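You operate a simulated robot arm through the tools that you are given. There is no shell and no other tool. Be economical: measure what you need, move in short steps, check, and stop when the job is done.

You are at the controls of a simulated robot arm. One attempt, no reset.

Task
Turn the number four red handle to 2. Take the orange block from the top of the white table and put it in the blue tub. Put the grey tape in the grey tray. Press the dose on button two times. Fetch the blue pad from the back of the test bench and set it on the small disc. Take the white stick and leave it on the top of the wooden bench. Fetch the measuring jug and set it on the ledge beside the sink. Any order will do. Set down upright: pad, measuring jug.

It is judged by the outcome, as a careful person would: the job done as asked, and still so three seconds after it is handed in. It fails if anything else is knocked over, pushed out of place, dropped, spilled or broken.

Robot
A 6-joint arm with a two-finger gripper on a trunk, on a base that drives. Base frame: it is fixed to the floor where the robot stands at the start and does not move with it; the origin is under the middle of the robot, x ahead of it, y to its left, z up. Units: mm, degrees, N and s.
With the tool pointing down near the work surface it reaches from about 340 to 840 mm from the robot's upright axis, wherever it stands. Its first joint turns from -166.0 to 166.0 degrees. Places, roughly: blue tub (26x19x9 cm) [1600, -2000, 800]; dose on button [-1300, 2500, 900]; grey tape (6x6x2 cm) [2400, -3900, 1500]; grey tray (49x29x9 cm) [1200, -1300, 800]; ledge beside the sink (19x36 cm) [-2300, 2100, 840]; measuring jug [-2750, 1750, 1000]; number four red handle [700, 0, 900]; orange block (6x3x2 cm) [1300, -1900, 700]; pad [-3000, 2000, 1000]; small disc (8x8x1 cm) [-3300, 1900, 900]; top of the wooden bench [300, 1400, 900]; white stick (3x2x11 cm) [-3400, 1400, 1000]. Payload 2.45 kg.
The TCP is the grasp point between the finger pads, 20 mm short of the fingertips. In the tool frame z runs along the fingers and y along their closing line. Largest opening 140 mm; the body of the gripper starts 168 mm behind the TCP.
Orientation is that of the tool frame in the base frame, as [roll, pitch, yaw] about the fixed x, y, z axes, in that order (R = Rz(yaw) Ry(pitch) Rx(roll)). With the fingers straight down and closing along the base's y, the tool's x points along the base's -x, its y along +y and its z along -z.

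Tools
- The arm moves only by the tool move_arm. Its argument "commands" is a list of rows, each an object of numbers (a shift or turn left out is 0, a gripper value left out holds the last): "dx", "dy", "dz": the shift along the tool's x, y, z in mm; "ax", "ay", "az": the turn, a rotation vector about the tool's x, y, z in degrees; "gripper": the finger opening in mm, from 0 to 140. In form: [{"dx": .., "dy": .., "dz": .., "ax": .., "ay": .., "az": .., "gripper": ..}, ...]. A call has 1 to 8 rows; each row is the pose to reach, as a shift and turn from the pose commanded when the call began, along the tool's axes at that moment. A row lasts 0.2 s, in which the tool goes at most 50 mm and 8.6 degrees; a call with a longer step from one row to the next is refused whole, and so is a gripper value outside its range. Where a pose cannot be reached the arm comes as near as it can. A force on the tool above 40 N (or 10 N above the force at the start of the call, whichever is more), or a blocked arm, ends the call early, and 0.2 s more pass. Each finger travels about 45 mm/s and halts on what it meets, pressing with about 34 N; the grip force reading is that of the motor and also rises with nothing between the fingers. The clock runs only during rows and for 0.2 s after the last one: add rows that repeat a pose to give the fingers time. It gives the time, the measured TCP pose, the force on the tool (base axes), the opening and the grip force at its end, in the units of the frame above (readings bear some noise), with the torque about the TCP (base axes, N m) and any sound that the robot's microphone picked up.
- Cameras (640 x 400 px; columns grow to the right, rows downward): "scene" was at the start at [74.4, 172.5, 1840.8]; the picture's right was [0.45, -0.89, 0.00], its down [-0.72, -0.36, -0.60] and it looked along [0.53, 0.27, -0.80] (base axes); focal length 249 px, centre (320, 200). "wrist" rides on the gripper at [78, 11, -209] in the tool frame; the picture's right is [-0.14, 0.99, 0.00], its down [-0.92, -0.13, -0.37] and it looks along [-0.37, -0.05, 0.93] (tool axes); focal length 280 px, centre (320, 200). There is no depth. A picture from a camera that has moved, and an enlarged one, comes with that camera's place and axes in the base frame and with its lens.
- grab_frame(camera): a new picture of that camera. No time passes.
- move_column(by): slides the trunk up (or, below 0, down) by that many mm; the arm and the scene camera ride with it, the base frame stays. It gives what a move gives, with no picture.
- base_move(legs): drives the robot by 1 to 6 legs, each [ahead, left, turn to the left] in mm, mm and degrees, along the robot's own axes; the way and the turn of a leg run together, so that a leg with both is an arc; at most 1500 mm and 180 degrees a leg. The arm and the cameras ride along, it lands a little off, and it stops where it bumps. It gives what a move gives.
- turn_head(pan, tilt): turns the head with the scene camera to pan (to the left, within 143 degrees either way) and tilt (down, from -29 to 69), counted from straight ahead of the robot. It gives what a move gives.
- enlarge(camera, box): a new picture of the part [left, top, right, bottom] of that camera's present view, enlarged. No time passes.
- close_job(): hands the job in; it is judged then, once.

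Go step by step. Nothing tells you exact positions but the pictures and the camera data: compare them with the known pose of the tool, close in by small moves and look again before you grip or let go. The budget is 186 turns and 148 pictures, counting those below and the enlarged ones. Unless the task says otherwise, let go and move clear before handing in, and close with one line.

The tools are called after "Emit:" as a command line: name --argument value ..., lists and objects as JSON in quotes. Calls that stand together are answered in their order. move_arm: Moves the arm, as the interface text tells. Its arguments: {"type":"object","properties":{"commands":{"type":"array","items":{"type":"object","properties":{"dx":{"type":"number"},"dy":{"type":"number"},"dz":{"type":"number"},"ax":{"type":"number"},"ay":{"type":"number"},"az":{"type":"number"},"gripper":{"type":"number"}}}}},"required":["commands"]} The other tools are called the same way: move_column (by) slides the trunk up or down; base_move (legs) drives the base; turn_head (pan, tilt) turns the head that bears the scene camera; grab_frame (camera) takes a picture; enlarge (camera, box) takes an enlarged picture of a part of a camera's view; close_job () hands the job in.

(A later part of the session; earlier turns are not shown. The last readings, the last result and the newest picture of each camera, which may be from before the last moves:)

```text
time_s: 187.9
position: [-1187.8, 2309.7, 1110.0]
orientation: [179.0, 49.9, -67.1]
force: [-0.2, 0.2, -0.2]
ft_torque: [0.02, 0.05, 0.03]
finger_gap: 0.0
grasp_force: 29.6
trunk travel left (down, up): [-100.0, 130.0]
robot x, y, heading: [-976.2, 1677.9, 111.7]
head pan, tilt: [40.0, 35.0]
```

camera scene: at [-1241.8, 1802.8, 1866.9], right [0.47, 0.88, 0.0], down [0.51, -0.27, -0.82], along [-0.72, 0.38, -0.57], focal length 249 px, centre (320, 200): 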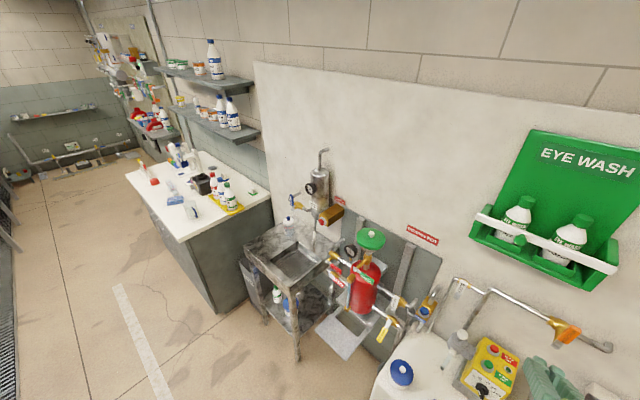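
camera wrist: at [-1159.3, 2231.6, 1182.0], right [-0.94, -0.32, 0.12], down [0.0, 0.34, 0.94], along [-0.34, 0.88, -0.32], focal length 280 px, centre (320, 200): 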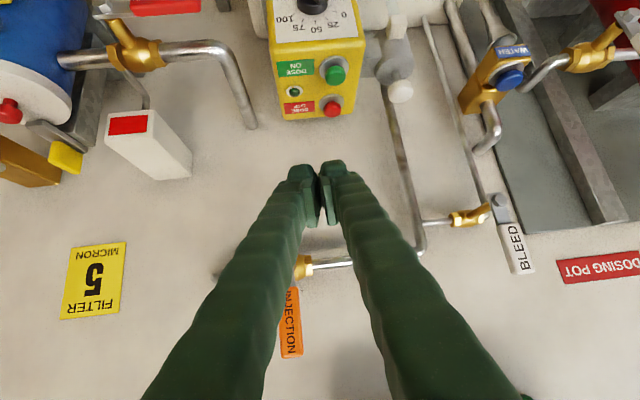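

Emit:
move_arm --commands '[{"dx": 3, "dy": 12, "dz": 38}, {"dx": 6, "dy": 24, "dz": 76}, {"dx": 9, "dy": 37, "dz": 114}, {"dx": 12, "dy": 37, "dz": 150}, {"dx": 15, "dy": 37, "dz": 180}, {"dx": 15, "dy": 37, "dz": 180}]'

Emit:
grab_frame --camera "wrist"

```text
time_s: 189.3
position: [-1240.5, 2420.6, 982.5]
orientation: [178.2, 49.7, -65.5]
force: [-0.4, 0.6, -0.5]
ft_torque: [0.02, 0.01, 0.0]
finger_gap: 0.0
grasp_force: 29.6
out of reach, approached as far as the arm can: row 1, 2, 3, 4, 5, 6
trunk travel left (down, up): [-100.0, 130.0]
robot x, y, heading: [-978.8, 1677.7, 112.0]
head pan, tilt: [40.0, 35.0]
```

```text
79 pictures are left
camera wrist: at [-1157.8, 2227.8, 1057.9], right [-0.93, -0.35, 0.13], down [0.0, 0.34, 0.94], along [-0.38, 0.87, -0.32], focal length 280 px, centre (320, 200)
```

wrist: 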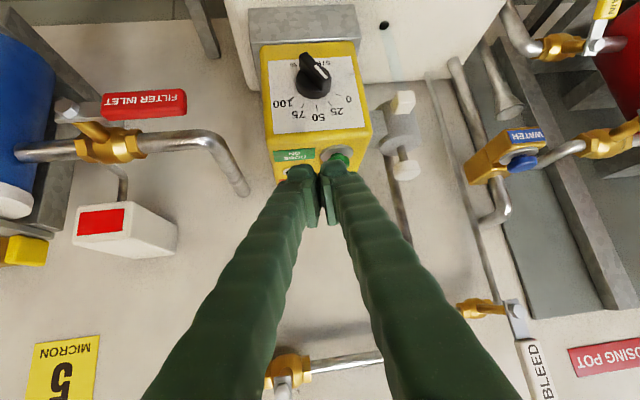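

Emit:
base_move --legs '[[0, 30, 0]]'

Emit:
grab_frame --camera "wrist"

```text
time_s: 190.3
position: [-1269.9, 2409.5, 982.7]
orientation: [178.2, 49.7, -65.3]
force: [-0.1, -0.5, 0.7]
ft_torque: [0.01, -0.03, -0.02]
finger_gap: 0.0
grasp_force: 29.4
trunk travel left (down, up): [-100.0, 130.0]
robot x, y, heading: [-1007.3, 1665.5, 112.1]
head pan, tilt: [40.0, 35.0]
```

```text
78 pictures are left
camera wrist: at [-1185.5, 2216.6, 1058.1], right [-0.93, -0.35, 0.12], down [-0.01, 0.34, 0.94], along [-0.38, 0.87, -0.32], focal length 280 px, centre (320, 200)
```

wrist: 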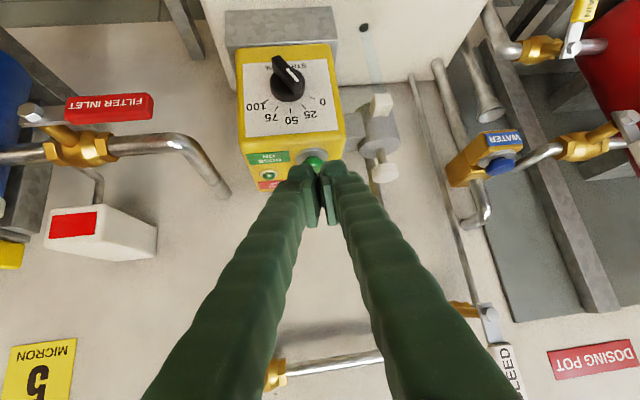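

The fingertips are lined up with the green button. I advance carefully until the press registers.

Emit:
move_arm --commands '[{"dx": 1, "dy": -2, "dz": 20}, {"dx": 2, "dy": -3, "dz": 38}, {"dx": 2, "dy": -3, "dz": 44}, {"dx": 2, "dy": -3, "dz": 46}]'

Emit:
enlarge --camera "wrist" --box '[220, 90, 420, 220]'

Emit:
turn_head --pan 15 --tilt 45

Emit:
grab_frame --camera "scene"

```text
time_s: 191.3
position: [-1281.9, 2441.4, 951.5]
orientation: [178.2, 49.9, -65.3]
force: [0.2, 0.3, -0.5]
ft_torque: [0.01, -0.01, 0.0]
finger_gap: 0.1
grasp_force: 29.5
trunk travel left (down, up): [-100.0, 130.0]
robot x, y, heading: [-1007.1, 1663.3, 112.1]
head pan, tilt: [40.0, 35.0]
```

```text
3.08 times, centred on (320, 155) of wrist
camera zoom: at [-1198.0, 2248.2, 1027.0], right [-0.93, -0.35, 0.13], down [-0.01, 0.34, 0.94], along [-0.38, 0.87, -0.32], focal length 863 px, centre (320, 338)
```

zoom: 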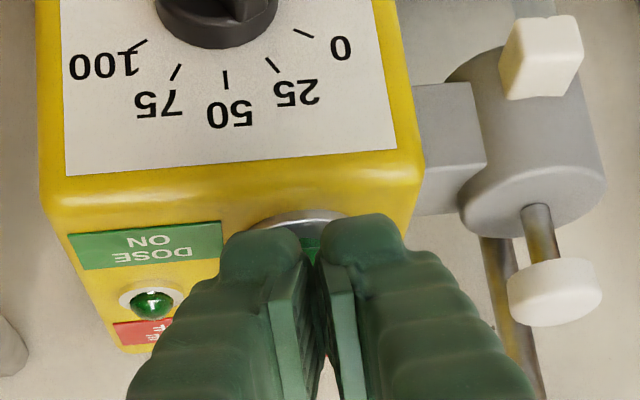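

```text
time_s: 192.2
position: [-1281.8, 2441.3, 952.5]
orientation: [178.2, 49.9, -65.3]
force: [0.3, -0.1, -0.3]
ft_torque: [0.0, 0.0, 0.03]
finger_gap: 0.0
grasp_force: 29.8
trunk travel left (down, up): [-100.0, 130.0]
robot x, y, heading: [-1004.0, 1662.6, 112.1]
head pan, tilt: [15.0, 45.0]
```

```text
76 pictures are left
camera scene: at [-1188.0, 1685.5, 1852.2], right [0.8, 0.6, 0.0], down [0.43, -0.56, -0.71], along [-0.43, 0.56, -0.71], focal length 249 px, centre (320, 200)
```

scene: 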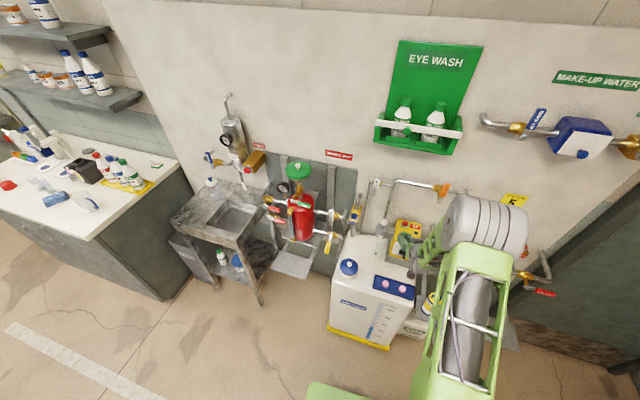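

The dial is on the front face and the buttons are on the top face, so the press must go straight down. I raise the tip, move it over the button and look.

Emit:
move_arm --commands '[{"dx": -19, "dz": -16}, {"dx": -28, "dz": -6, "dy": -3}, {"dx": -36, "dz": 4, "dy": -5}, {"dx": -36, "dz": 4, "dy": -5}]'

Emit:
enlarge --camera "wrist" --box '[220, 90, 420, 220]'

Emit:
enlarge --camera "scene" --box '[360, 190, 460, 270]'

```text
time_s: 193.2
position: [-1289.0, 2467.3, 976.5]
orientation: [178.2, 49.8, -65.3]
force: [-0.4, 0.4, -0.6]
ft_torque: [0.01, -0.02, -0.04]
finger_gap: 0.1
grasp_force: 29.9
trunk travel left (down, up): [-100.0, 130.0]
robot x, y, heading: [-1004.6, 1665.4, 111.9]
head pan, tilt: [15.0, 45.0]
```

```text
3.08 times, centred on (320, 155) of wrist
camera zoom: at [-1204.4, 2274.6, 1052.4], right [-0.93, -0.35, 0.13], down [0.0, 0.34, 0.94], along [-0.38, 0.87, -0.32], focal length 863 px, centre (320, 338)
```

zoom: 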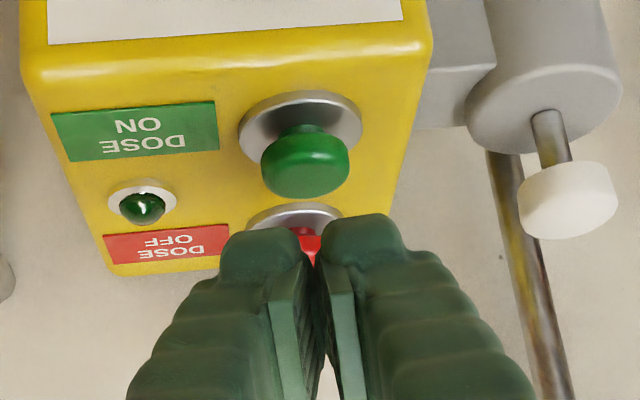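

```text
5.00 times, centred on (410, 230) of scene
camera zoom: at [-1187.8, 1685.3, 1852.2], right [0.8, 0.6, 0.0], down [0.43, -0.56, -0.71], along [-0.43, 0.57, -0.71], focal length 1246 px, centre (-130, 50)
```

zoom: 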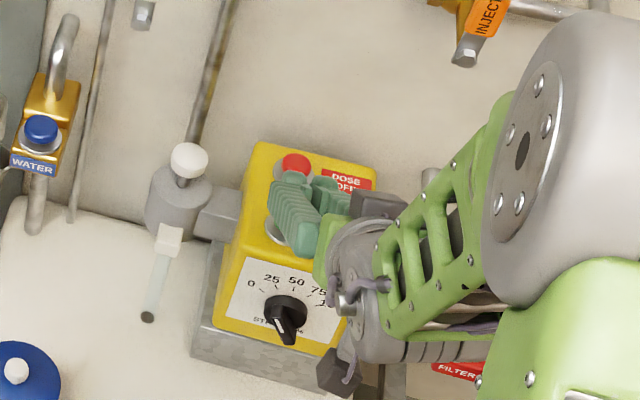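

Emit:
move_arm --commands '[{"dx": -7, "dy": -2, "dz": 8.4}, {"dx": -14, "dy": -4, "dz": 16.8}, {"dx": -2.7, "dy": -4, "dz": 26.5}, {"dx": -2.7, "dy": -4, "dz": 26.5}]'

Emit:
enlarge --camera "wrist" --box '[220, 90, 420, 220]'

Emit:
enlarge --camera "scene" --box '[360, 190, 460, 270]'

```text
time_s: 194.2
position: [-1294.8, 2488.9, 960.6]
orientation: [178.2, 49.9, -65.4]
force: [0.0, 0.2, -0.1]
ft_torque: [0.02, -0.01, 0.02]
finger_gap: 0.0
grasp_force: 29.6
trunk travel left (down, up): [-100.0, 130.0]
robot x, y, heading: [-1002.9, 1662.9, 111.9]
head pan, tilt: [15.0, 45.0]
```

```text
3.08 times, centred on (320, 155) of wrist
camera zoom: at [-1211.0, 2296.1, 1036.4], right [-0.93, -0.35, 0.13], down [0.0, 0.34, 0.94], along [-0.38, 0.87, -0.32], focal length 863 px, centre (320, 338)
```

zoom: 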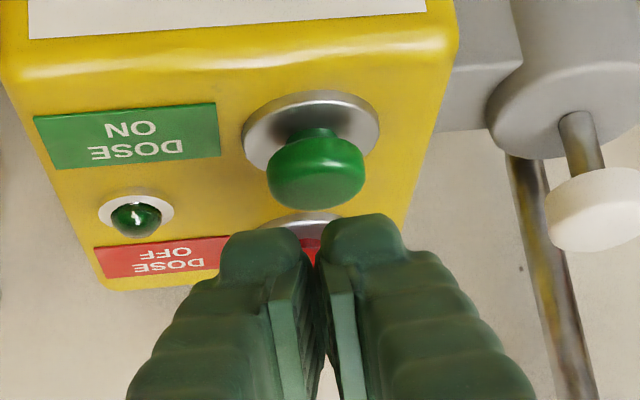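

```text
5.00 times, centred on (410, 230) of scene
camera zoom: at [-1187.9, 1685.6, 1852.2], right [0.8, 0.6, 0.0], down [0.43, -0.56, -0.71], along [-0.43, 0.56, -0.71], focal length 1246 px, centre (-130, 50)
```

zoom: 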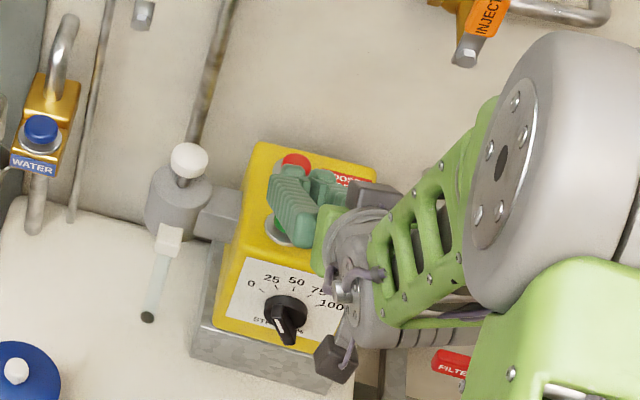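

Emit:
move_arm --commands '[{"dx": 4.6, "dy": -1, "dz": 3.9}, {"dx": 7.6, "dy": -1, "dz": 6.5}, {"dx": 9.2, "dy": -1, "dz": 7.7}, {"dx": 10.7, "dy": -1, "dz": 9}]'

Emit:
enlarge --camera "wrist" --box '[220, 90, 420, 220]'

```text
time_s: 195.2
position: [-1293.2, 2490.1, 947.8]
orientation: [178.2, 49.8, -65.3]
force: [0.2, 0.5, -0.5]
ft_torque: [0.0, -0.04, -0.02]
finger_gap: 0.0
grasp_force: 29.8
trunk travel left (down, up): [-100.0, 130.0]
robot x, y, heading: [-1001.5, 1664.8, 111.9]
head pan, tilt: [15.0, 45.0]
```

```text
3.08 times, centred on (320, 155) of wrist
camera zoom: at [-1210.1, 2296.2, 1022.7], right [-0.93, -0.35, 0.13], down [-0.01, 0.34, 0.94], along [-0.38, 0.87, -0.32], focal length 863 px, centre (320, 338)
```

zoom: 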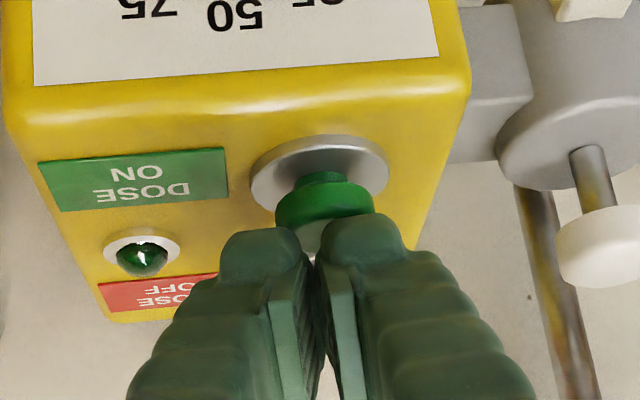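

Emit:
move_arm --commands '[{"dx": 2.3, "dz": 1.9}, {"dx": 4.6, "dz": 3.9}, {"dx": 6.1, "dz": 5.2}, {"dx": 7.6, "dz": 6.5}]'

```text
time_s: 196.2
position: [-1294.1, 2488.4, 938.5]
orientation: [178.2, 49.8, -65.3]
force: [-0.4, 0.3, 2.5]
ft_torque: [0.02, 0.04, -0.01]
finger_gap: 5.7
grasp_force: 29.7
trunk travel left (down, up): [-100.0, 130.0]
robot x, y, heading: [-1004.6, 1663.6, 111.8]
head pan, tilt: [15.0, 45.0]
heard: click
```

A click was heard: first press. I rise fully, look, then press again.

Emit:
move_arm --commands '[{"dx": -4.6, "dz": -3.9}, {"dx": -9.9, "dz": -8.4}, {"dx": -13, "dz": -11}, {"dx": -13, "dz": -11}]'

Emit:
enlarge --camera "wrist" --box '[220, 90, 420, 220]'

```text
time_s: 197.2
position: [-1294.1, 2488.1, 954.0]
orientation: [178.3, 49.8, -65.3]
force: [-0.6, 1.4, -0.3]
ft_torque: [0.01, 0.0, 0.04]
finger_gap: 0.1
grasp_force: 29.3
trunk travel left (down, up): [-100.0, 130.0]
robot x, y, heading: [-1004.4, 1667.0, 111.8]
head pan, tilt: [15.0, 45.0]
```

```text
3.08 times, centred on (320, 155) of wrist
camera zoom: at [-1210.0, 2295.9, 1029.5], right [-0.93, -0.35, 0.13], down [0.0, 0.35, 0.94], along [-0.38, 0.87, -0.32], focal length 863 px, centre (320, 338)
```

zoom: 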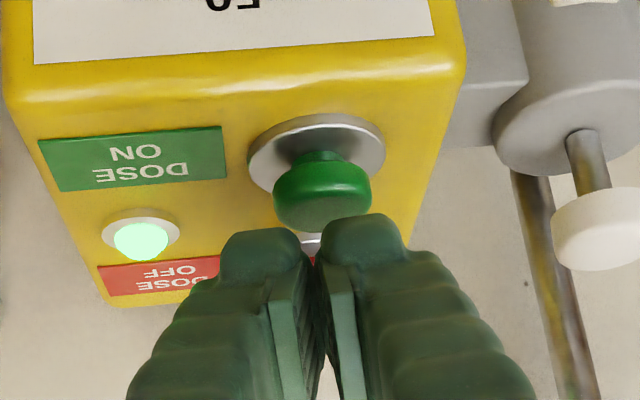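

The lamp is lit and the button has returned. Now I press the second time with the same motion.

Emit:
move_arm --commands '[{"dx": 4.6, "dz": 3.9}, {"dx": 9.2, "dz": 7.8}, {"dx": 11.5, "dz": 9.7}, {"dx": 13, "dz": 11}]'

Emit:
enlarge --camera "wrist" --box '[220, 90, 420, 220]'

```text
time_s: 198.2
position: [-1293.3, 2488.9, 937.8]
orientation: [178.2, 50.0, -65.4]
force: [1.0, 0.5, 2.8]
ft_torque: [0.04, -0.01, -0.03]
finger_gap: 6.0
grasp_force: 29.3
trunk travel left (down, up): [-100.0, 130.0]
robot x, y, heading: [-1003.9, 1661.6, 111.9]
head pan, tilt: [15.0, 45.0]
heard: click
```

```text
3.08 times, centred on (320, 155) of wrist
camera zoom: at [-1210.3, 2296.0, 1012.9], right [-0.93, -0.35, 0.13], down [0.0, 0.34, 0.94], along [-0.38, 0.87, -0.32], focal length 863 px, centre (320, 338)
```

zoom: 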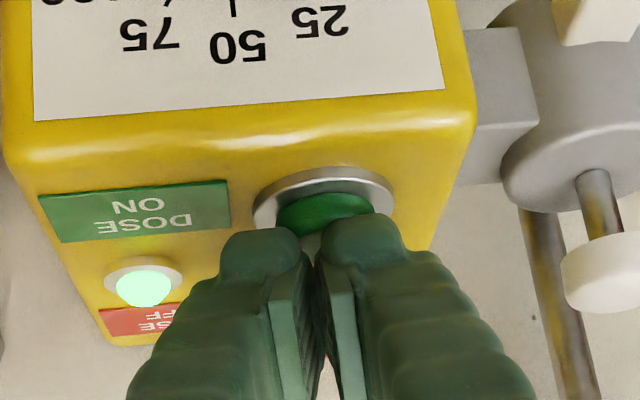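

Second click heard. I withdraw upward and back.

Emit:
move_arm --commands '[{"dx": -15, "dz": -13}, {"dx": -46, "dz": -39}, {"dx": -14, "dz": -76}, {"dx": 18, "dz": -114}, {"dx": 50, "dz": -152}, {"dx": 82, "dz": -190}, {"dx": 82, "dz": -190}]'

Emit:
move_arm --commands '[{"ay": 8, "dx": -30, "dz": -25}, {"ay": 16, "dx": -60, "dz": -50}, {"ay": 24, "dx": -90, "dz": -75}, {"ay": 32, "dx": -120, "dz": -100}, {"ay": 40, "dx": -120, "dz": -100}, {"ay": 48, "dx": -120, "dz": -100}, {"ay": 50, "dx": -120, "dz": -100}]'

```text
time_s: 199.8
position: [-1203.8, 2320.8, 1007.4]
orientation: [175.9, 49.2, -66.6]
force: [0.6, -0.3, -0.1]
ft_torque: [0.0, -0.02, 0.02]
finger_gap: 0.0
grasp_force: 29.3
out of reach, approached as far as the arm can: row 5, 6, 7
trunk travel left (down, up): [-100.0, 130.0]
robot x, y, heading: [-1002.4, 1664.3, 112.0]
head pan, tilt: [15.0, 45.0]
```

```text
time_s: 201.4
position: [-1199.9, 2324.7, 1164.4]
orientation: [178.9, -0.2, -64.0]
force: [-0.5, -0.7, -0.4]
ft_torque: [0.03, -0.01, 0.01]
finger_gap: 0.0
grasp_force: 29.4
out of reach, approached as far as the arm can: row 2, 3
trunk travel left (down, up): [-100.0, 130.0]
robot x, y, heading: [-1005.6, 1663.9, 112.0]
head pan, tilt: [15.0, 45.0]
```

Emit:
move_arm --commands '[{"dx": 48, "gripper": 40}, {"dx": 96, "gripper": 80, "az": 4}, {"dx": 144, "gripper": 100, "az": 4}, {"dx": 192, "az": 4}, {"dx": 240, "az": 4}, {"dx": 250, "az": 4}]'

Emit:
base_move --legs '[[-70, 0, 0], [0, 1000, 0], [0, 690, 0]]'

Emit:
turn_head --pan 10 --tilt 40

Emit:
grab_frame --camera "scene"

```text
time_s: 202.8
position: [-1092.0, 2099.9, 1162.5]
orientation: [178.9, -0.2, -67.9]
force: [-0.3, 0.3, 0.6]
ft_torque: [-0.02, -0.01, -0.03]
finger_gap: 99.9
grasp_force: 0.0
trunk travel left (down, up): [-100.0, 130.0]
robot x, y, heading: [-1004.5, 1667.0, 111.8]
head pan, tilt: [15.0, 45.0]
```

```text
time_s: 218.5
position: [-2621.7, 1396.9, 1163.6]
orientation: [178.9, -0.2, -67.3]
force: [0.1, -0.1, 0.3]
ft_torque: [-0.01, 0.0, 0.02]
finger_gap: 100.1
grasp_force: 0.2
trunk travel left (down, up): [-100.0, 130.0]
robot x, y, heading: [-2528.1, 958.6, 112.7]
head pan, tilt: [15.0, 45.0]
```

```text
time_s: 219.1
position: [-2622.3, 1396.4, 1162.3]
orientation: [178.8, -0.2, -67.3]
force: [-1.6, 0.2, 0.1]
ft_torque: [-0.01, -0.02, 0.01]
finger_gap: 100.0
grasp_force: 0.0
trunk travel left (down, up): [-100.0, 130.0]
robot x, y, heading: [-2531.6, 961.8, 112.4]
head pan, tilt: [10.0, 40.0]
```

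```text
68 pictures are left
camera scene: at [-2709.8, 988.6, 1859.4], right [0.84, 0.54, 0.0], down [0.35, -0.54, -0.77], along [-0.41, 0.64, -0.64], focal length 249 px, centre (320, 200)
```

scene: 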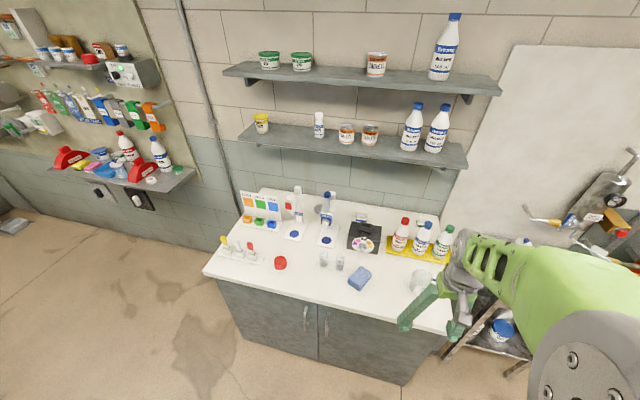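

Emit:
enlarge --camera "scene" --box '[200, 170, 460, 340]'

Emit:
enlarge --camera "scene" --box '[205, 180, 345, 280]'

```text
2.35 times, centred on (330, 255) of scene
camera zoom: at [-2709.8, 988.6, 1859.4], right [0.84, 0.54, 0.0], down [0.35, -0.54, -0.77], along [-0.41, 0.64, -0.64], focal length 587 px, centre (296, 71)
```

zoom: 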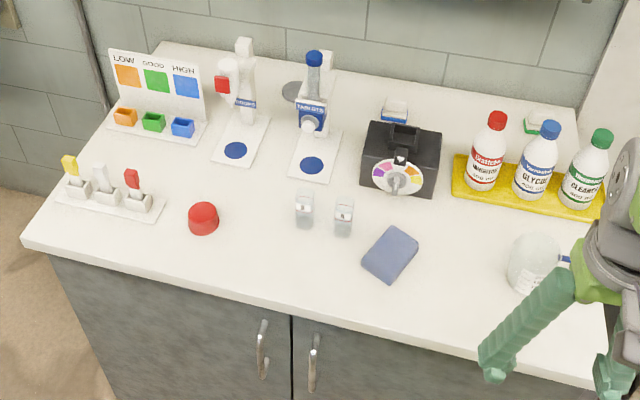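

```text
4.00 times, centred on (275, 230) of scene
camera zoom: at [-2709.8, 988.6, 1859.4], right [0.84, 0.54, 0.0], down [0.35, -0.54, -0.77], along [-0.41, 0.64, -0.64], focal length 997 px, centre (500, 80)
```

zoom: 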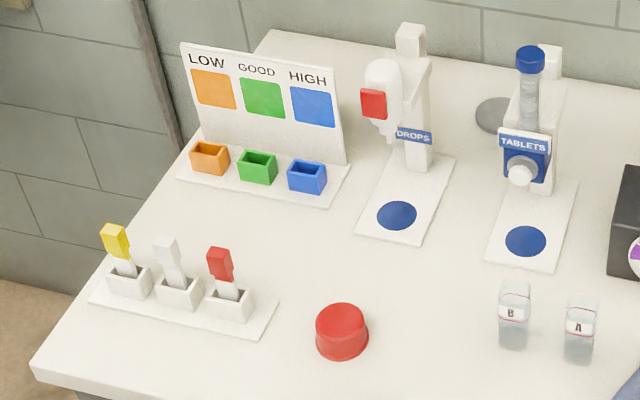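

The pad (blue/white, at the back behind the black box), the grey disc between two stands, the white stick and the jug are all located. I move to face the bench squarely and look closer.

Emit:
base_move --legs '[[0, 0, -5], [140, 320, 0]]'

Emit:
turn_head --pan 0 --tilt 35

Emit:
grab_frame --camera "scene"

Emit:
grab_frame --camera "wrist"

```text
time_s: 223.0
position: [-2928.9, 1440.0, 1162.9]
orientation: [178.9, -0.2, -72.4]
force: [-1.1, -0.9, -0.1]
ft_torque: [-0.03, -0.02, 0.0]
finger_gap: 100.0
grasp_force: 0.1
trunk travel left (down, up): [-100.0, 130.0]
robot x, y, heading: [-2879.2, 999.0, 107.2]
head pan, tilt: [10.0, 40.0]
```

```text
time_s: 223.7
position: [-2928.0, 1440.3, 1163.3]
orientation: [178.9, -0.2, -72.4]
force: [0.2, -0.2, -0.2]
ft_torque: [-0.03, -0.03, 0.03]
finger_gap: 100.4
grasp_force: 0.0
trunk travel left (down, up): [-100.0, 130.0]
robot x, y, heading: [-2873.4, 1000.7, 107.6]
head pan, tilt: [0.0, 35.0]
```

```text
65 pictures are left
camera scene: at [-3040.4, 1050.0, 1866.9], right [0.95, 0.3, 0.0], down [0.17, -0.55, -0.82], along [-0.25, 0.78, -0.57], focal length 249 px, centre (320, 200)
```

scene: 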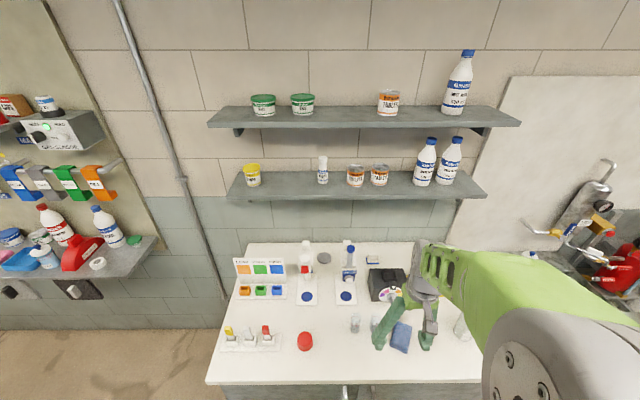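

```text
64 pictures are left
camera wrist: at [-2912.3, 1364.1, 1372.9], right [-0.99, -0.17, 0.02], down [-0.15, 0.92, 0.36], along [-0.08, 0.35, -0.93], focal length 280 px, centre (320, 200)
```

wrist: 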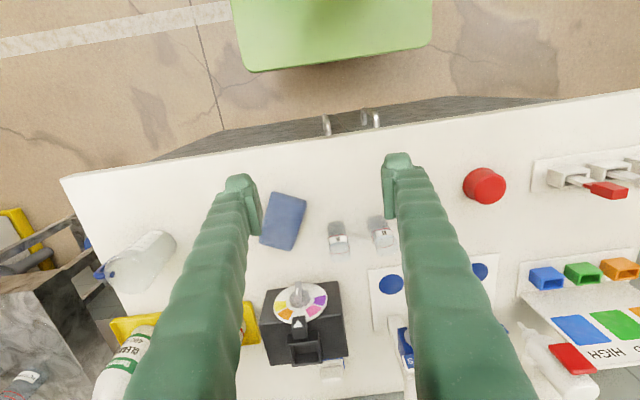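

Emit:
enlarge --camera "scene" --box '[280, 220, 420, 310]'

```text
4.44 times, centred on (350, 265) of scene
camera zoom: at [-3040.4, 1050.0, 1866.9], right [0.95, 0.3, 0.0], down [0.17, -0.55, -0.82], along [-0.25, 0.78, -0.57], focal length 1108 px, centre (187, -89)
```

zoom: 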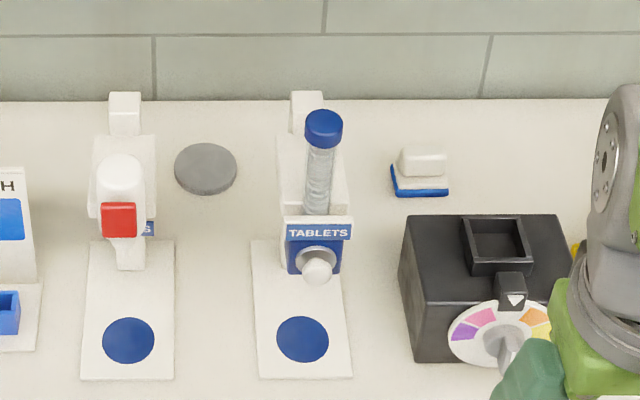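

Geometry is clear: pad about (-3050, 1938), disc at r≈22/f≈865 between the stands; shelf is high enough. I drive 45 mm closer and reach over with a 22° lean.

Emit:
base_move --legs '[[45, 0, 0]]'

Emit:
move_arm --commands '[{"dx": -40, "ax": 1.1, "ay": -4}, {"dx": -80, "ax": 1.1, "ay": -8, "dy": -10}, {"dx": -120, "ax": 1.1, "ay": -12, "dy": -25}, {"dx": -160, "ax": 1.1, "ay": -16, "dy": -40}, {"dx": -200, "ax": 1.1, "ay": -20, "dy": -55}, {"dx": -240, "ax": 1.1, "ay": -22, "dy": -70}, {"dx": -280, "ax": 1.1, "ay": -22, "dy": -85}, {"dx": -320, "ax": 1.1, "ay": -22, "dy": -100}]'

Emit:
grab_frame --camera "wrist"

```text
time_s: 224.6
position: [-2943.2, 1484.2, 1164.0]
orientation: [178.7, -0.2, -72.4]
force: [-0.7, 0.5, 0.3]
ft_torque: [-0.06, 0.0, 0.0]
finger_gap: 100.2
grasp_force: 0.1
trunk travel left (down, up): [-100.0, 130.0]
robot x, y, heading: [-2890.2, 1045.0, 107.6]
head pan, tilt: [0.0, 35.0]
```

```text
time_s: 226.4
position: [-2943.7, 1820.3, 1160.4]
orientation: [179.9, 21.8, -72.7]
force: [-0.8, 0.0, 0.1]
ft_torque: [-0.03, 0.0, -0.01]
finger_gap: 99.7
grasp_force: 0.0
trunk travel left (down, up): [-100.0, 130.0]
robot x, y, heading: [-2887.5, 1039.4, 107.7]
head pan, tilt: [0.0, 35.0]
```

```text
62 pictures are left
camera wrist: at [-2909.3, 1673.6, 1325.0], right [-0.98, -0.17, 0.05], down [-0.09, 0.72, 0.68], along [-0.16, 0.67, -0.73], focal length 280 px, centre (320, 200)
```

wrist: 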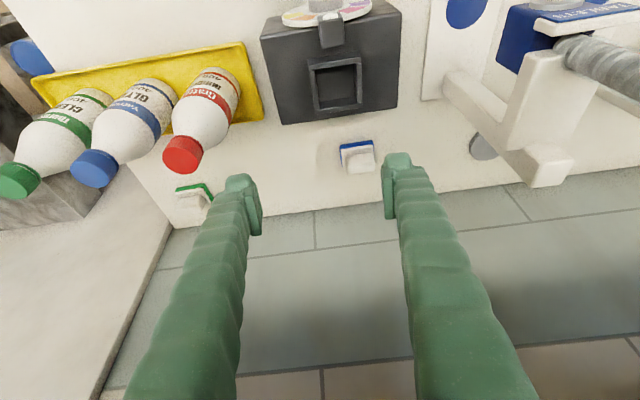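

Emit:
move_arm --commands '[{"dx": -34, "dy": 16, "dz": 14}, {"dx": -67, "dy": 31, "dz": 27}, {"dx": -101, "dy": 47, "dz": 41}, {"dx": -134, "dy": 62, "dz": 54}, {"dx": -119, "dy": 62, "dz": 91}, {"dx": -104, "dy": 62, "dz": 128}, {"dx": -89, "dy": 62, "dz": 165}, {"dx": -89, "dy": 62, "dz": 165}]'

Emit:
grab_frame --camera "wrist"

Emit:
grab_frame --camera "scene"

```text
time_s: 227.4
position: [-3034.5, 1923.2, 1159.0]
orientation: [-180.0, 20.9, -72.6]
force: [4.0, -9.9, 5.0]
ft_torque: [1.35, 0.7, 0.29]
finger_gap: 99.9
grasp_force: 0.2
trunk travel left (down, up): [-100.0, 130.0]
robot x, y, heading: [-2890.4, 1040.1, 107.6]
head pan, tilt: [0.0, 35.0]
stopped in row 4: the force on the tool passed its limit at 93 N (the readings are from after the stop); the commanded pose is now the measured one
```

```text
61 pictures are left
camera wrist: at [-3002.3, 1779.3, 1326.7], right [-0.98, -0.17, 0.05], down [-0.1, 0.73, 0.67], along [-0.15, 0.66, -0.74], focal length 280 px, centre (320, 200)
```

wrist: 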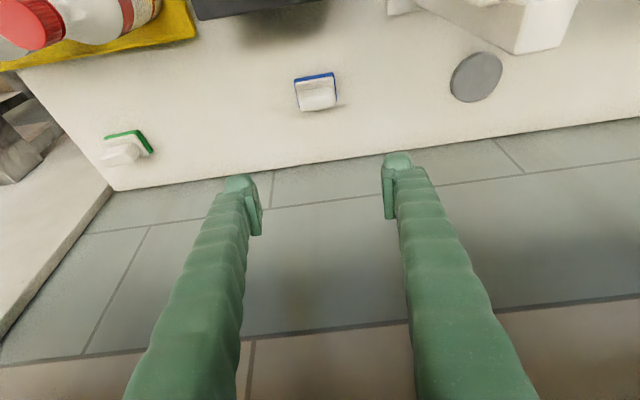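

```text
60 pictures are left
camera scene: at [-3053.2, 1090.0, 1867.2], right [0.95, 0.3, 0.0], down [0.17, -0.55, -0.82], along [-0.25, 0.78, -0.57], focal length 249 px, centre (320, 200)
```

scene: 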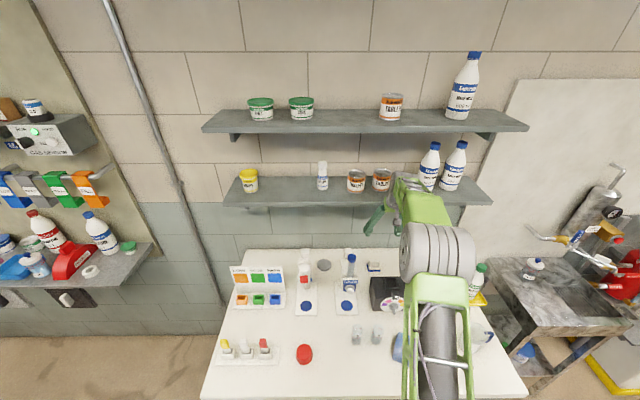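

The arm touched the shelf edge at that height; the shelf items still look in place. I back off, go lower first, then forward.

Emit:
move_arm --commands '[{"dx": 31, "dz": -12}, {"dx": 62, "dz": -24}, {"dx": 93, "dz": -36}, {"dx": 108, "dz": 1}, {"dx": 124, "dz": 43}, {"dx": 124, "dz": 43}]'

Emit:
enlarge --camera "scene" --box '[190, 90, 540, 260]'

```text
time_s: 228.8
position: [-3007.9, 1827.5, 1072.5]
orientation: [-180.0, 21.0, -72.6]
force: [-0.6, 0.8, -0.3]
ft_torque: [0.01, -0.03, 0.03]
finger_gap: 100.3
grasp_force: 0.1
trunk travel left (down, up): [-100.0, 130.0]
robot x, y, heading: [-2889.2, 1040.4, 107.6]
head pan, tilt: [0.0, 35.0]
```

```text
1.83 times, centred on (365, 175) of scene
camera zoom: at [-3053.8, 1092.6, 1867.0], right [0.95, 0.3, 0.0], down [0.17, -0.55, -0.82], along [-0.25, 0.78, -0.57], focal length 456 px, centre (238, 246)
```

zoom: 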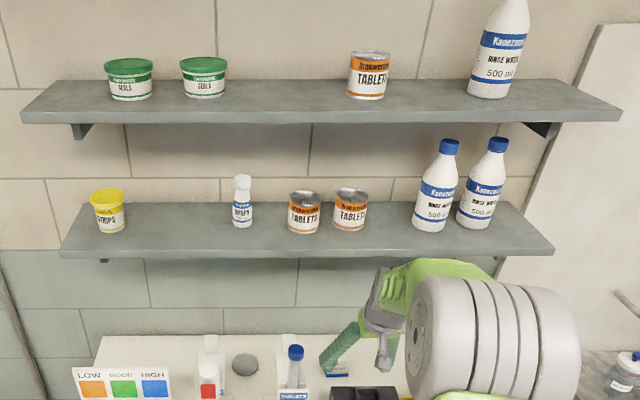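

Emit:
move_arm --commands '[{"dx": -21, "dz": 27, "dy": 1}, {"dx": -42, "dz": 55, "dy": 2}, {"dx": -63, "dz": 82, "dy": 2}, {"dx": -84, "dz": 109, "dy": 2}, {"dx": -84, "dz": 109, "dy": 2}]'

Emit:
grab_frame --camera "wrist"

```text
time_s: 230.0
position: [-3042.4, 1940.8, 1001.4]
orientation: [179.9, 20.9, -72.6]
force: [-0.4, 0.6, -0.4]
ft_torque: [-0.01, -0.01, 0.01]
finger_gap: 99.9
grasp_force: 0.0
trunk travel left (down, up): [-100.0, 130.0]
robot x, y, heading: [-2891.2, 1042.3, 107.5]
head pan, tilt: [0.0, 35.0]
```

```text
58 pictures are left
camera wrist: at [-3010.1, 1796.1, 1169.5], right [-0.98, -0.17, 0.05], down [-0.1, 0.73, 0.67], along [-0.15, 0.66, -0.74], focal length 280 px, centre (320, 200)
```

wrist: 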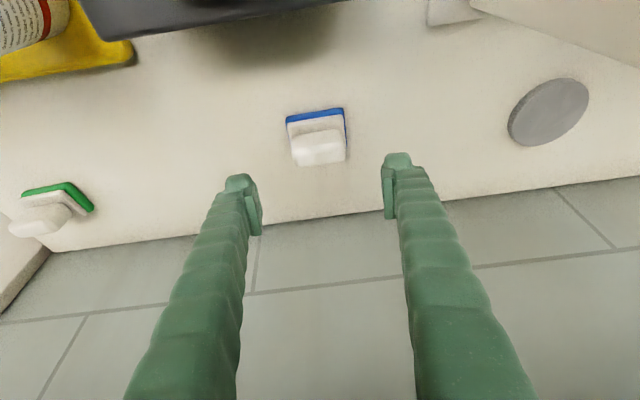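

Emit:
move_arm --commands '[{"dx": 5, "dy": 2, "dz": 18, "gripper": 85}, {"dx": 10, "dy": 3, "dz": 36}, {"dx": 15, "dy": 3, "dz": 54}, {"dx": 15, "dy": 3, "dz": 54}]'

Emit:
enlarge --camera "wrist" --box '[200, 80, 440, 230]'

```text
time_s: 231.0
position: [-3048.5, 1945.0, 944.1]
orientation: [-179.9, 20.9, -72.7]
force: [0.4, 0.0, -0.1]
ft_torque: [0.02, 0.0, -0.05]
finger_gap: 85.0
grasp_force: 0.1
trunk travel left (down, up): [-100.0, 130.0]
robot x, y, heading: [-2888.5, 1044.3, 107.6]
head pan, tilt: [0.0, 35.0]
```

```text
2.67 times, centred on (320, 155) of wrist
camera zoom: at [-3014.4, 1801.1, 1112.5], right [-0.98, -0.17, 0.05], down [-0.1, 0.73, 0.67], along [-0.15, 0.66, -0.74], focal length 748 px, centre (320, 320)
```

zoom: 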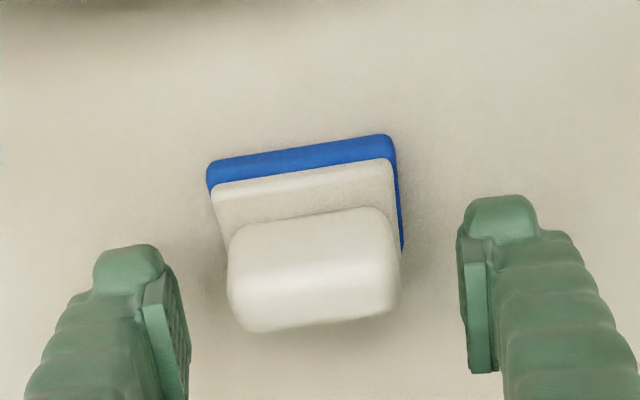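

Emit:
move_arm --commands '[{"dx": 6, "dy": -3, "dz": 2, "gripper": 75}, {"dx": 6, "dy": -3, "dz": 2, "gripper": 60}, {"dx": 6, "dy": -3, "dz": 2, "gripper": 48}, {"dx": 6, "dy": -3, "dz": 2, "gripper": 40}, {"dx": 6, "dy": -3, "dz": 2, "gripper": 40}, {"dx": 6, "dy": -3, "dz": 2, "gripper": 40}]'

Emit:
enlarge --camera "wrist" --box '[200, 80, 440, 230]'

```text
time_s: 232.4
position: [-3043.3, 1941.1, 939.4]
orientation: [-180.0, 21.0, -72.5]
force: [-0.4, -0.9, -0.6]
ft_torque: [-0.01, 0.03, 0.03]
finger_gap: 48.7
grasp_force: 33.9
trunk travel left (down, up): [-100.0, 130.0]
robot x, y, heading: [-2890.7, 1047.1, 107.4]
head pan, tilt: [0.0, 35.0]
```

```text
2.67 times, centred on (320, 155) of wrist
camera zoom: at [-3010.1, 1797.6, 1108.7], right [-0.98, -0.17, 0.05], down [-0.1, 0.73, 0.67], along [-0.15, 0.66, -0.74], focal length 748 px, centre (320, 320)
```

zoom: 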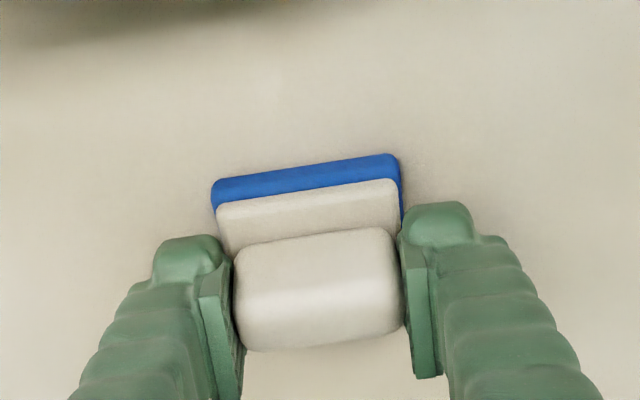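

Pad held by its handle. I lift it, slide sideways behind the stands to above the disc.

Emit:
move_arm --commands '[{"dx": -11, "dz": -28}, {"dx": -28.7, "dz": -74.7}, {"dx": -30, "dz": -74, "dy": 45}, {"dx": -32, "dz": -73.5, "dy": 90}, {"dx": -33, "dz": -73, "dy": 135}, {"dx": -35, "dz": -72, "dy": 180}, {"dx": -36, "dz": -72, "dy": 225}, {"dx": -36.5, "dz": -71.7, "dy": 243.6}]'

Emit:
grab_frame --camera "wrist"

Emit:
grab_frame --camera "scene"

```text
time_s: 234.2
position: [-3276.1, 1875.0, 1020.4]
orientation: [179.9, 20.8, -72.8]
force: [0.2, 0.1, -0.6]
ft_torque: [0.01, -0.03, -0.01]
finger_gap: 48.8
grasp_force: 34.3
trunk travel left (down, up): [-100.0, 130.0]
robot x, y, heading: [-2889.7, 1040.8, 107.3]
head pan, tilt: [0.0, 35.0]
```

```text
55 pictures are left
camera wrist: at [-3242.5, 1731.1, 1188.3], right [-0.98, -0.17, 0.05], down [-0.09, 0.73, 0.67], along [-0.15, 0.66, -0.74], focal length 280 px, centre (320, 200)
```

wrist: 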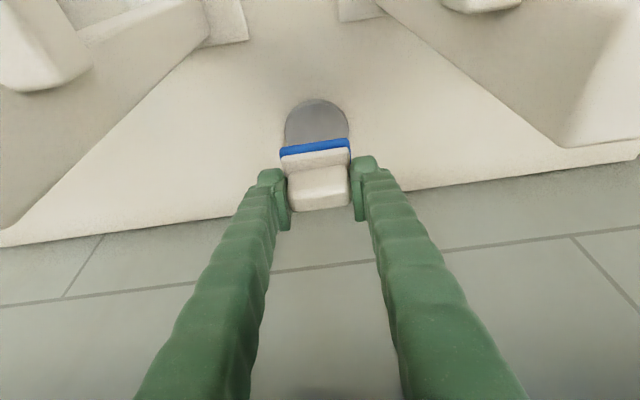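

```text
54 pictures are left
camera scene: at [-3050.7, 1091.0, 1867.2], right [0.95, 0.3, 0.0], down [0.17, -0.55, -0.82], along [-0.25, 0.78, -0.57], focal length 249 px, centre (320, 200)
```

scene: 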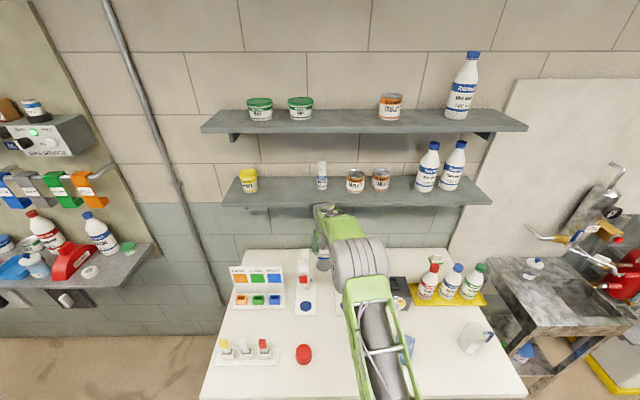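

Emit:
move_arm --commands '[{"dx": 6, "dy": -4, "dz": 12}, {"dx": 11, "dy": -4, "dz": 24}, {"dx": 16, "dy": -4, "dz": 36}, {"dx": 20, "dy": -4, "dz": 46}, {"dx": 23, "dy": -4, "dz": 54}, {"dx": 25, "dy": -4, "dz": 59}]'

Emit:
grab_frame --camera "wrist"

```text
time_s: 235.6
position: [-3274.4, 1875.0, 956.1]
orientation: [180.0, 20.9, -72.6]
force: [0.1, 0.1, -1.0]
ft_torque: [0.01, 0.02, 0.01]
finger_gap: 48.7
grasp_force: 33.8
trunk travel left (down, up): [-100.0, 130.0]
robot x, y, heading: [-2890.9, 1038.1, 107.5]
head pan, tilt: [0.0, 35.0]
```

```text
53 pictures are left
camera wrist: at [-3241.3, 1731.2, 1123.8], right [-0.98, -0.17, 0.05], down [-0.1, 0.73, 0.67], along [-0.15, 0.66, -0.74], focal length 280 px, centre (320, 200)
```

wrist: 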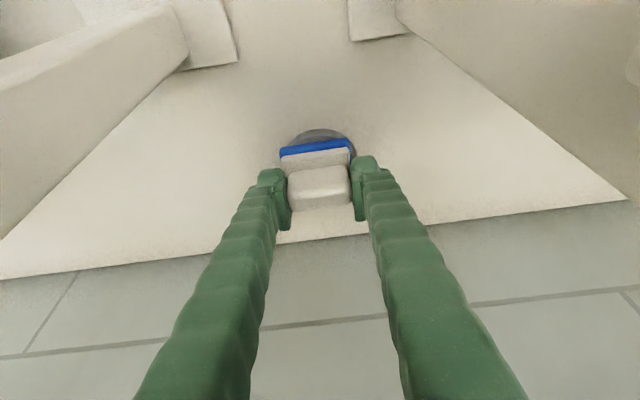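

Emit:
move_arm --commands '[{"dx": 4.5, "dz": 0.5}, {"dx": 5.2, "dz": 2.3}, {"dx": 5.8, "dz": 4.2}, {"dx": 6.2, "dz": 5.2}, {"dx": 6.6, "dz": 6.1}]'

```text
time_s: 236.8
position: [-3273.2, 1871.7, 950.9]
orientation: [179.9, 21.1, -72.5]
force: [1.8, -1.6, 10.9]
ft_torque: [-0.22, 0.06, 0.05]
finger_gap: 48.6
grasp_force: 33.7
trunk travel left (down, up): [-100.0, 130.0]
robot x, y, heading: [-2887.9, 1043.4, 107.3]
head pan, tilt: [0.0, 35.0]
```

Emit:
move_arm --commands '[{"gripper": 56}, {"gripper": 66}, {"gripper": 70}, {"dx": -3.6, "dz": -9.3}, {"dx": -11, "dz": -28}, {"dx": -25, "dz": -65}, {"dx": -25, "dz": -65}]'

Emit:
grab_frame --camera "wrist"

```text
time_s: 238.4
position: [-3274.2, 1873.1, 1018.8]
orientation: [179.9, 20.9, -72.6]
force: [-0.4, -0.1, 0.3]
ft_torque: [0.0, 0.0, -0.02]
finger_gap: 69.8
grasp_force: 0.1
trunk travel left (down, up): [-100.0, 130.0]
robot x, y, heading: [-2887.7, 1045.5, 107.4]
head pan, tilt: [0.0, 35.0]
```

```text
52 pictures are left
camera wrist: at [-3240.6, 1728.2, 1185.1], right [-0.98, -0.17, 0.05], down [-0.1, 0.73, 0.67], along [-0.15, 0.66, -0.74], focal length 280 px, centre (320, 200)
```

wrist: 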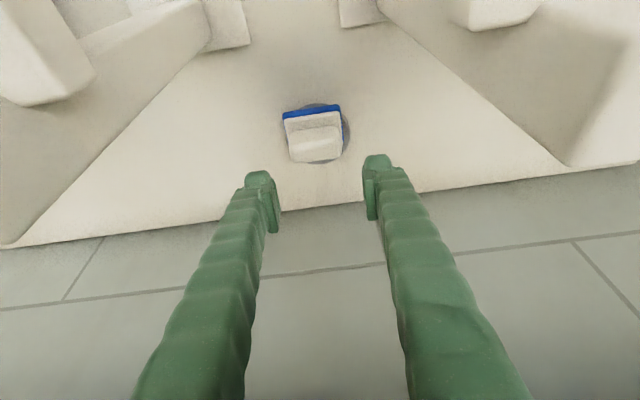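

Emit:
enlarge --camera "wrist" --box '[260, 80, 380, 180]'

```text
4.00 times, centred on (320, 130) of wrist
camera zoom: at [-3240.6, 1728.2, 1185.1], right [-0.98, -0.17, 0.05], down [-0.1, 0.73, 0.67], along [-0.15, 0.66, -0.74], focal length 1122 px, centre (320, 480)
```

zoom: 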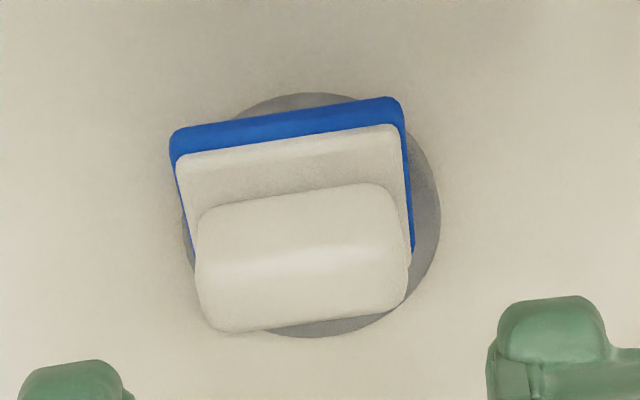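

The pad sits flat on the disc. I retrace my path out.

Emit:
move_arm --commands '[{"dy": -45}, {"dy": -90}, {"dy": -135}, {"dy": -180}, {"dy": -225}, {"dy": -240}]'

Emit:
move_arm --commands '[{"dx": 28, "dz": -37}, {"dx": 70, "dz": -55}, {"dx": 112, "dz": -73}, {"dx": 155, "dz": -90}, {"dx": 198, "dz": -106}, {"dx": 240, "dz": -122}, {"dx": 280, "dz": -138}, {"dx": 320, "dz": -154}]'

Emit:
grab_frame --camera "scene"

```text
time_s: 239.8
position: [-3043.5, 1944.0, 1018.3]
orientation: [-179.9, 20.9, -72.4]
force: [-0.4, 0.4, -0.9]
ft_torque: [-0.02, 0.0, 0.02]
finger_gap: 70.0
grasp_force: 0.1
trunk travel left (down, up): [-100.0, 130.0]
robot x, y, heading: [-2887.5, 1048.2, 107.7]
head pan, tilt: [0.0, 35.0]
```

```text
time_s: 241.6
position: [-2939.2, 1605.2, 1049.6]
orientation: [180.0, 20.9, -72.7]
force: [-0.1, 0.1, 0.3]
ft_torque: [-0.01, 0.01, -0.02]
finger_gap: 70.0
grasp_force: 0.2
trunk travel left (down, up): [-100.0, 130.0]
robot x, y, heading: [-2889.1, 1040.1, 107.4]
head pan, tilt: [0.0, 35.0]
```

```text
50 pictures are left
camera scene: at [-3053.6, 1092.0, 1867.1], right [0.95, 0.3, 0.0], down [0.17, -0.55, -0.82], along [-0.25, 0.78, -0.57], focal length 249 px, centre (320, 200)
```

scene: 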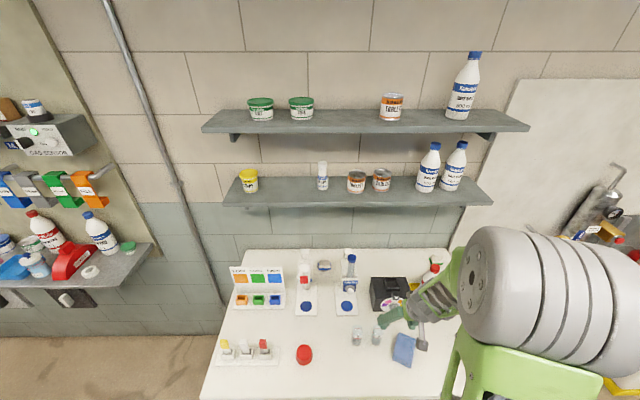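

Emit:
move_arm --commands '[{"dx": -15, "dz": -40, "ay": 7}, {"dx": -30, "dz": -80, "ay": 14}, {"dx": -40, "dz": -115, "ay": 21}, {"dx": -10, "dz": -130, "ay": 21, "gripper": 120}, {"dx": 20, "dz": -142, "ay": 21, "gripper": 130}]'

Emit:
base_move --legs '[[-40, -420, 0]]'

Emit:
grab_frame --camera "wrist"

Emit:
grab_frame --camera "scene"

```text
time_s: 242.8
position: [-2917.1, 1540.2, 1173.4]
orientation: [180.0, -0.1, -72.5]
force: [-0.3, -0.1, 0.3]
ft_torque: [0.0, 0.01, 0.01]
finger_gap: 121.4
grasp_force: 0.0
trunk travel left (down, up): [-100.0, 130.0]
robot x, y, heading: [-2887.4, 1039.5, 107.5]
head pan, tilt: [0.0, 35.0]
```

```text
time_s: 247.1
position: [-2502.4, 1627.8, 1173.6]
orientation: [-180.0, -0.2, -72.6]
force: [0.6, 0.5, -1.3]
ft_torque: [0.0, -0.01, 0.02]
finger_gap: 130.1
grasp_force: 0.0
trunk travel left (down, up): [-100.0, 130.0]
robot x, y, heading: [-2476.0, 1128.4, 107.2]
head pan, tilt: [0.0, 35.0]
```

```text
49 pictures are left
camera wrist: at [-2489.7, 1551.3, 1383.3], right [-0.99, -0.16, 0.0], down [-0.15, 0.92, 0.37], along [-0.06, 0.36, -0.93], focal length 280 px, centre (320, 200)
```

wrist: 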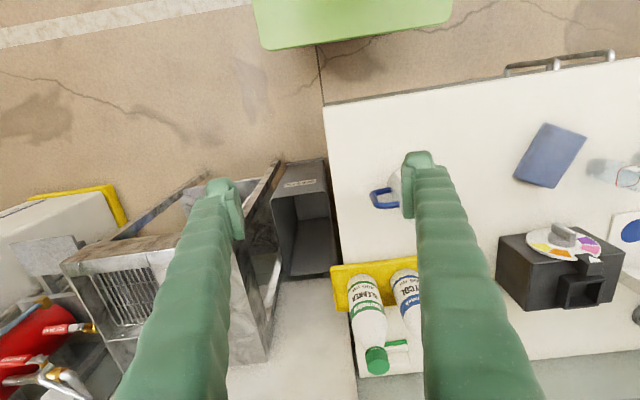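

```text
48 pictures are left
camera scene: at [-2640.2, 1180.8, 1867.0], right [0.95, 0.3, 0.0], down [0.17, -0.55, -0.82], along [-0.25, 0.78, -0.57], focal length 249 px, centre (320, 200)
```

scene: 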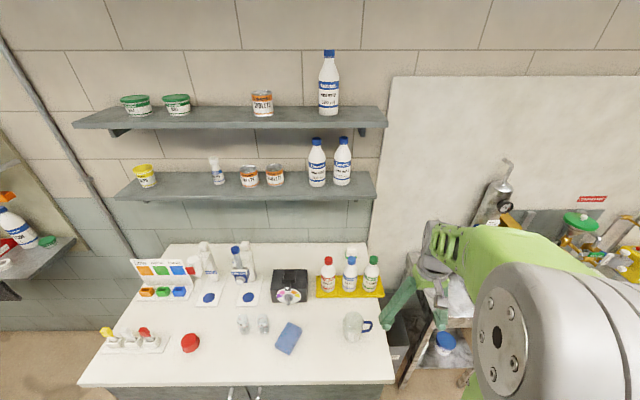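

Emit:
enlarge --camera "scene" --box '[310, 290, 410, 350]'

Emit:
turn_head --pan -30 --tilt 35

Emit:
grab_frame --camera "scene"

```text
6.40 times, centred on (360, 320) of scene
camera zoom: at [-2640.2, 1180.8, 1867.0], right [0.95, 0.3, 0.0], down [0.17, -0.55, -0.82], along [-0.25, 0.78, -0.57], focal length 1596 px, centre (64, -568)
```

zoom: 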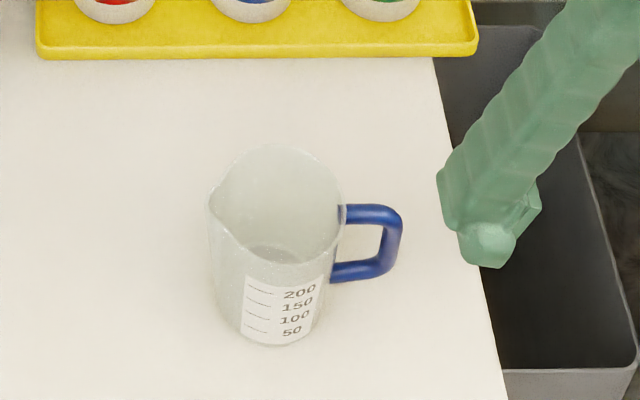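

```text
time_s: 248.0
position: [-2502.3, 1629.3, 1174.1]
orientation: [179.9, -0.2, -72.6]
force: [0.6, -0.4, 0.0]
ft_torque: [0.02, 0.01, 0.03]
finger_gap: 130.3
grasp_force: 0.0
trunk travel left (down, up): [-100.0, 130.0]
robot x, y, heading: [-2478.5, 1128.4, 107.5]
head pan, tilt: [-30.0, 35.0]
```

```text
46 pictures are left
camera scene: at [-2595.0, 1182.7, 1867.0], right [0.98, -0.22, 0.0], down [-0.12, -0.56, -0.82], along [0.18, 0.8, -0.57], focal length 249 px, centre (320, 200)
```

scene: 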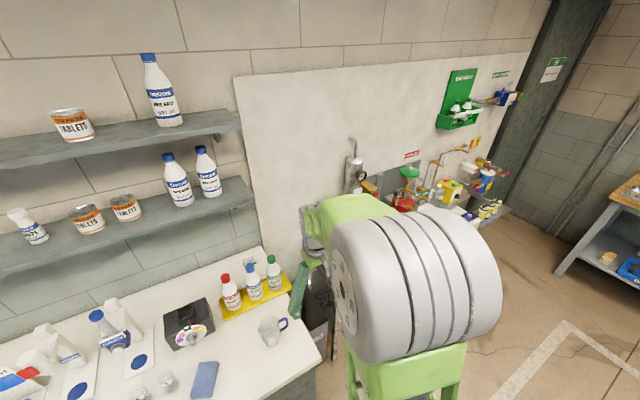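

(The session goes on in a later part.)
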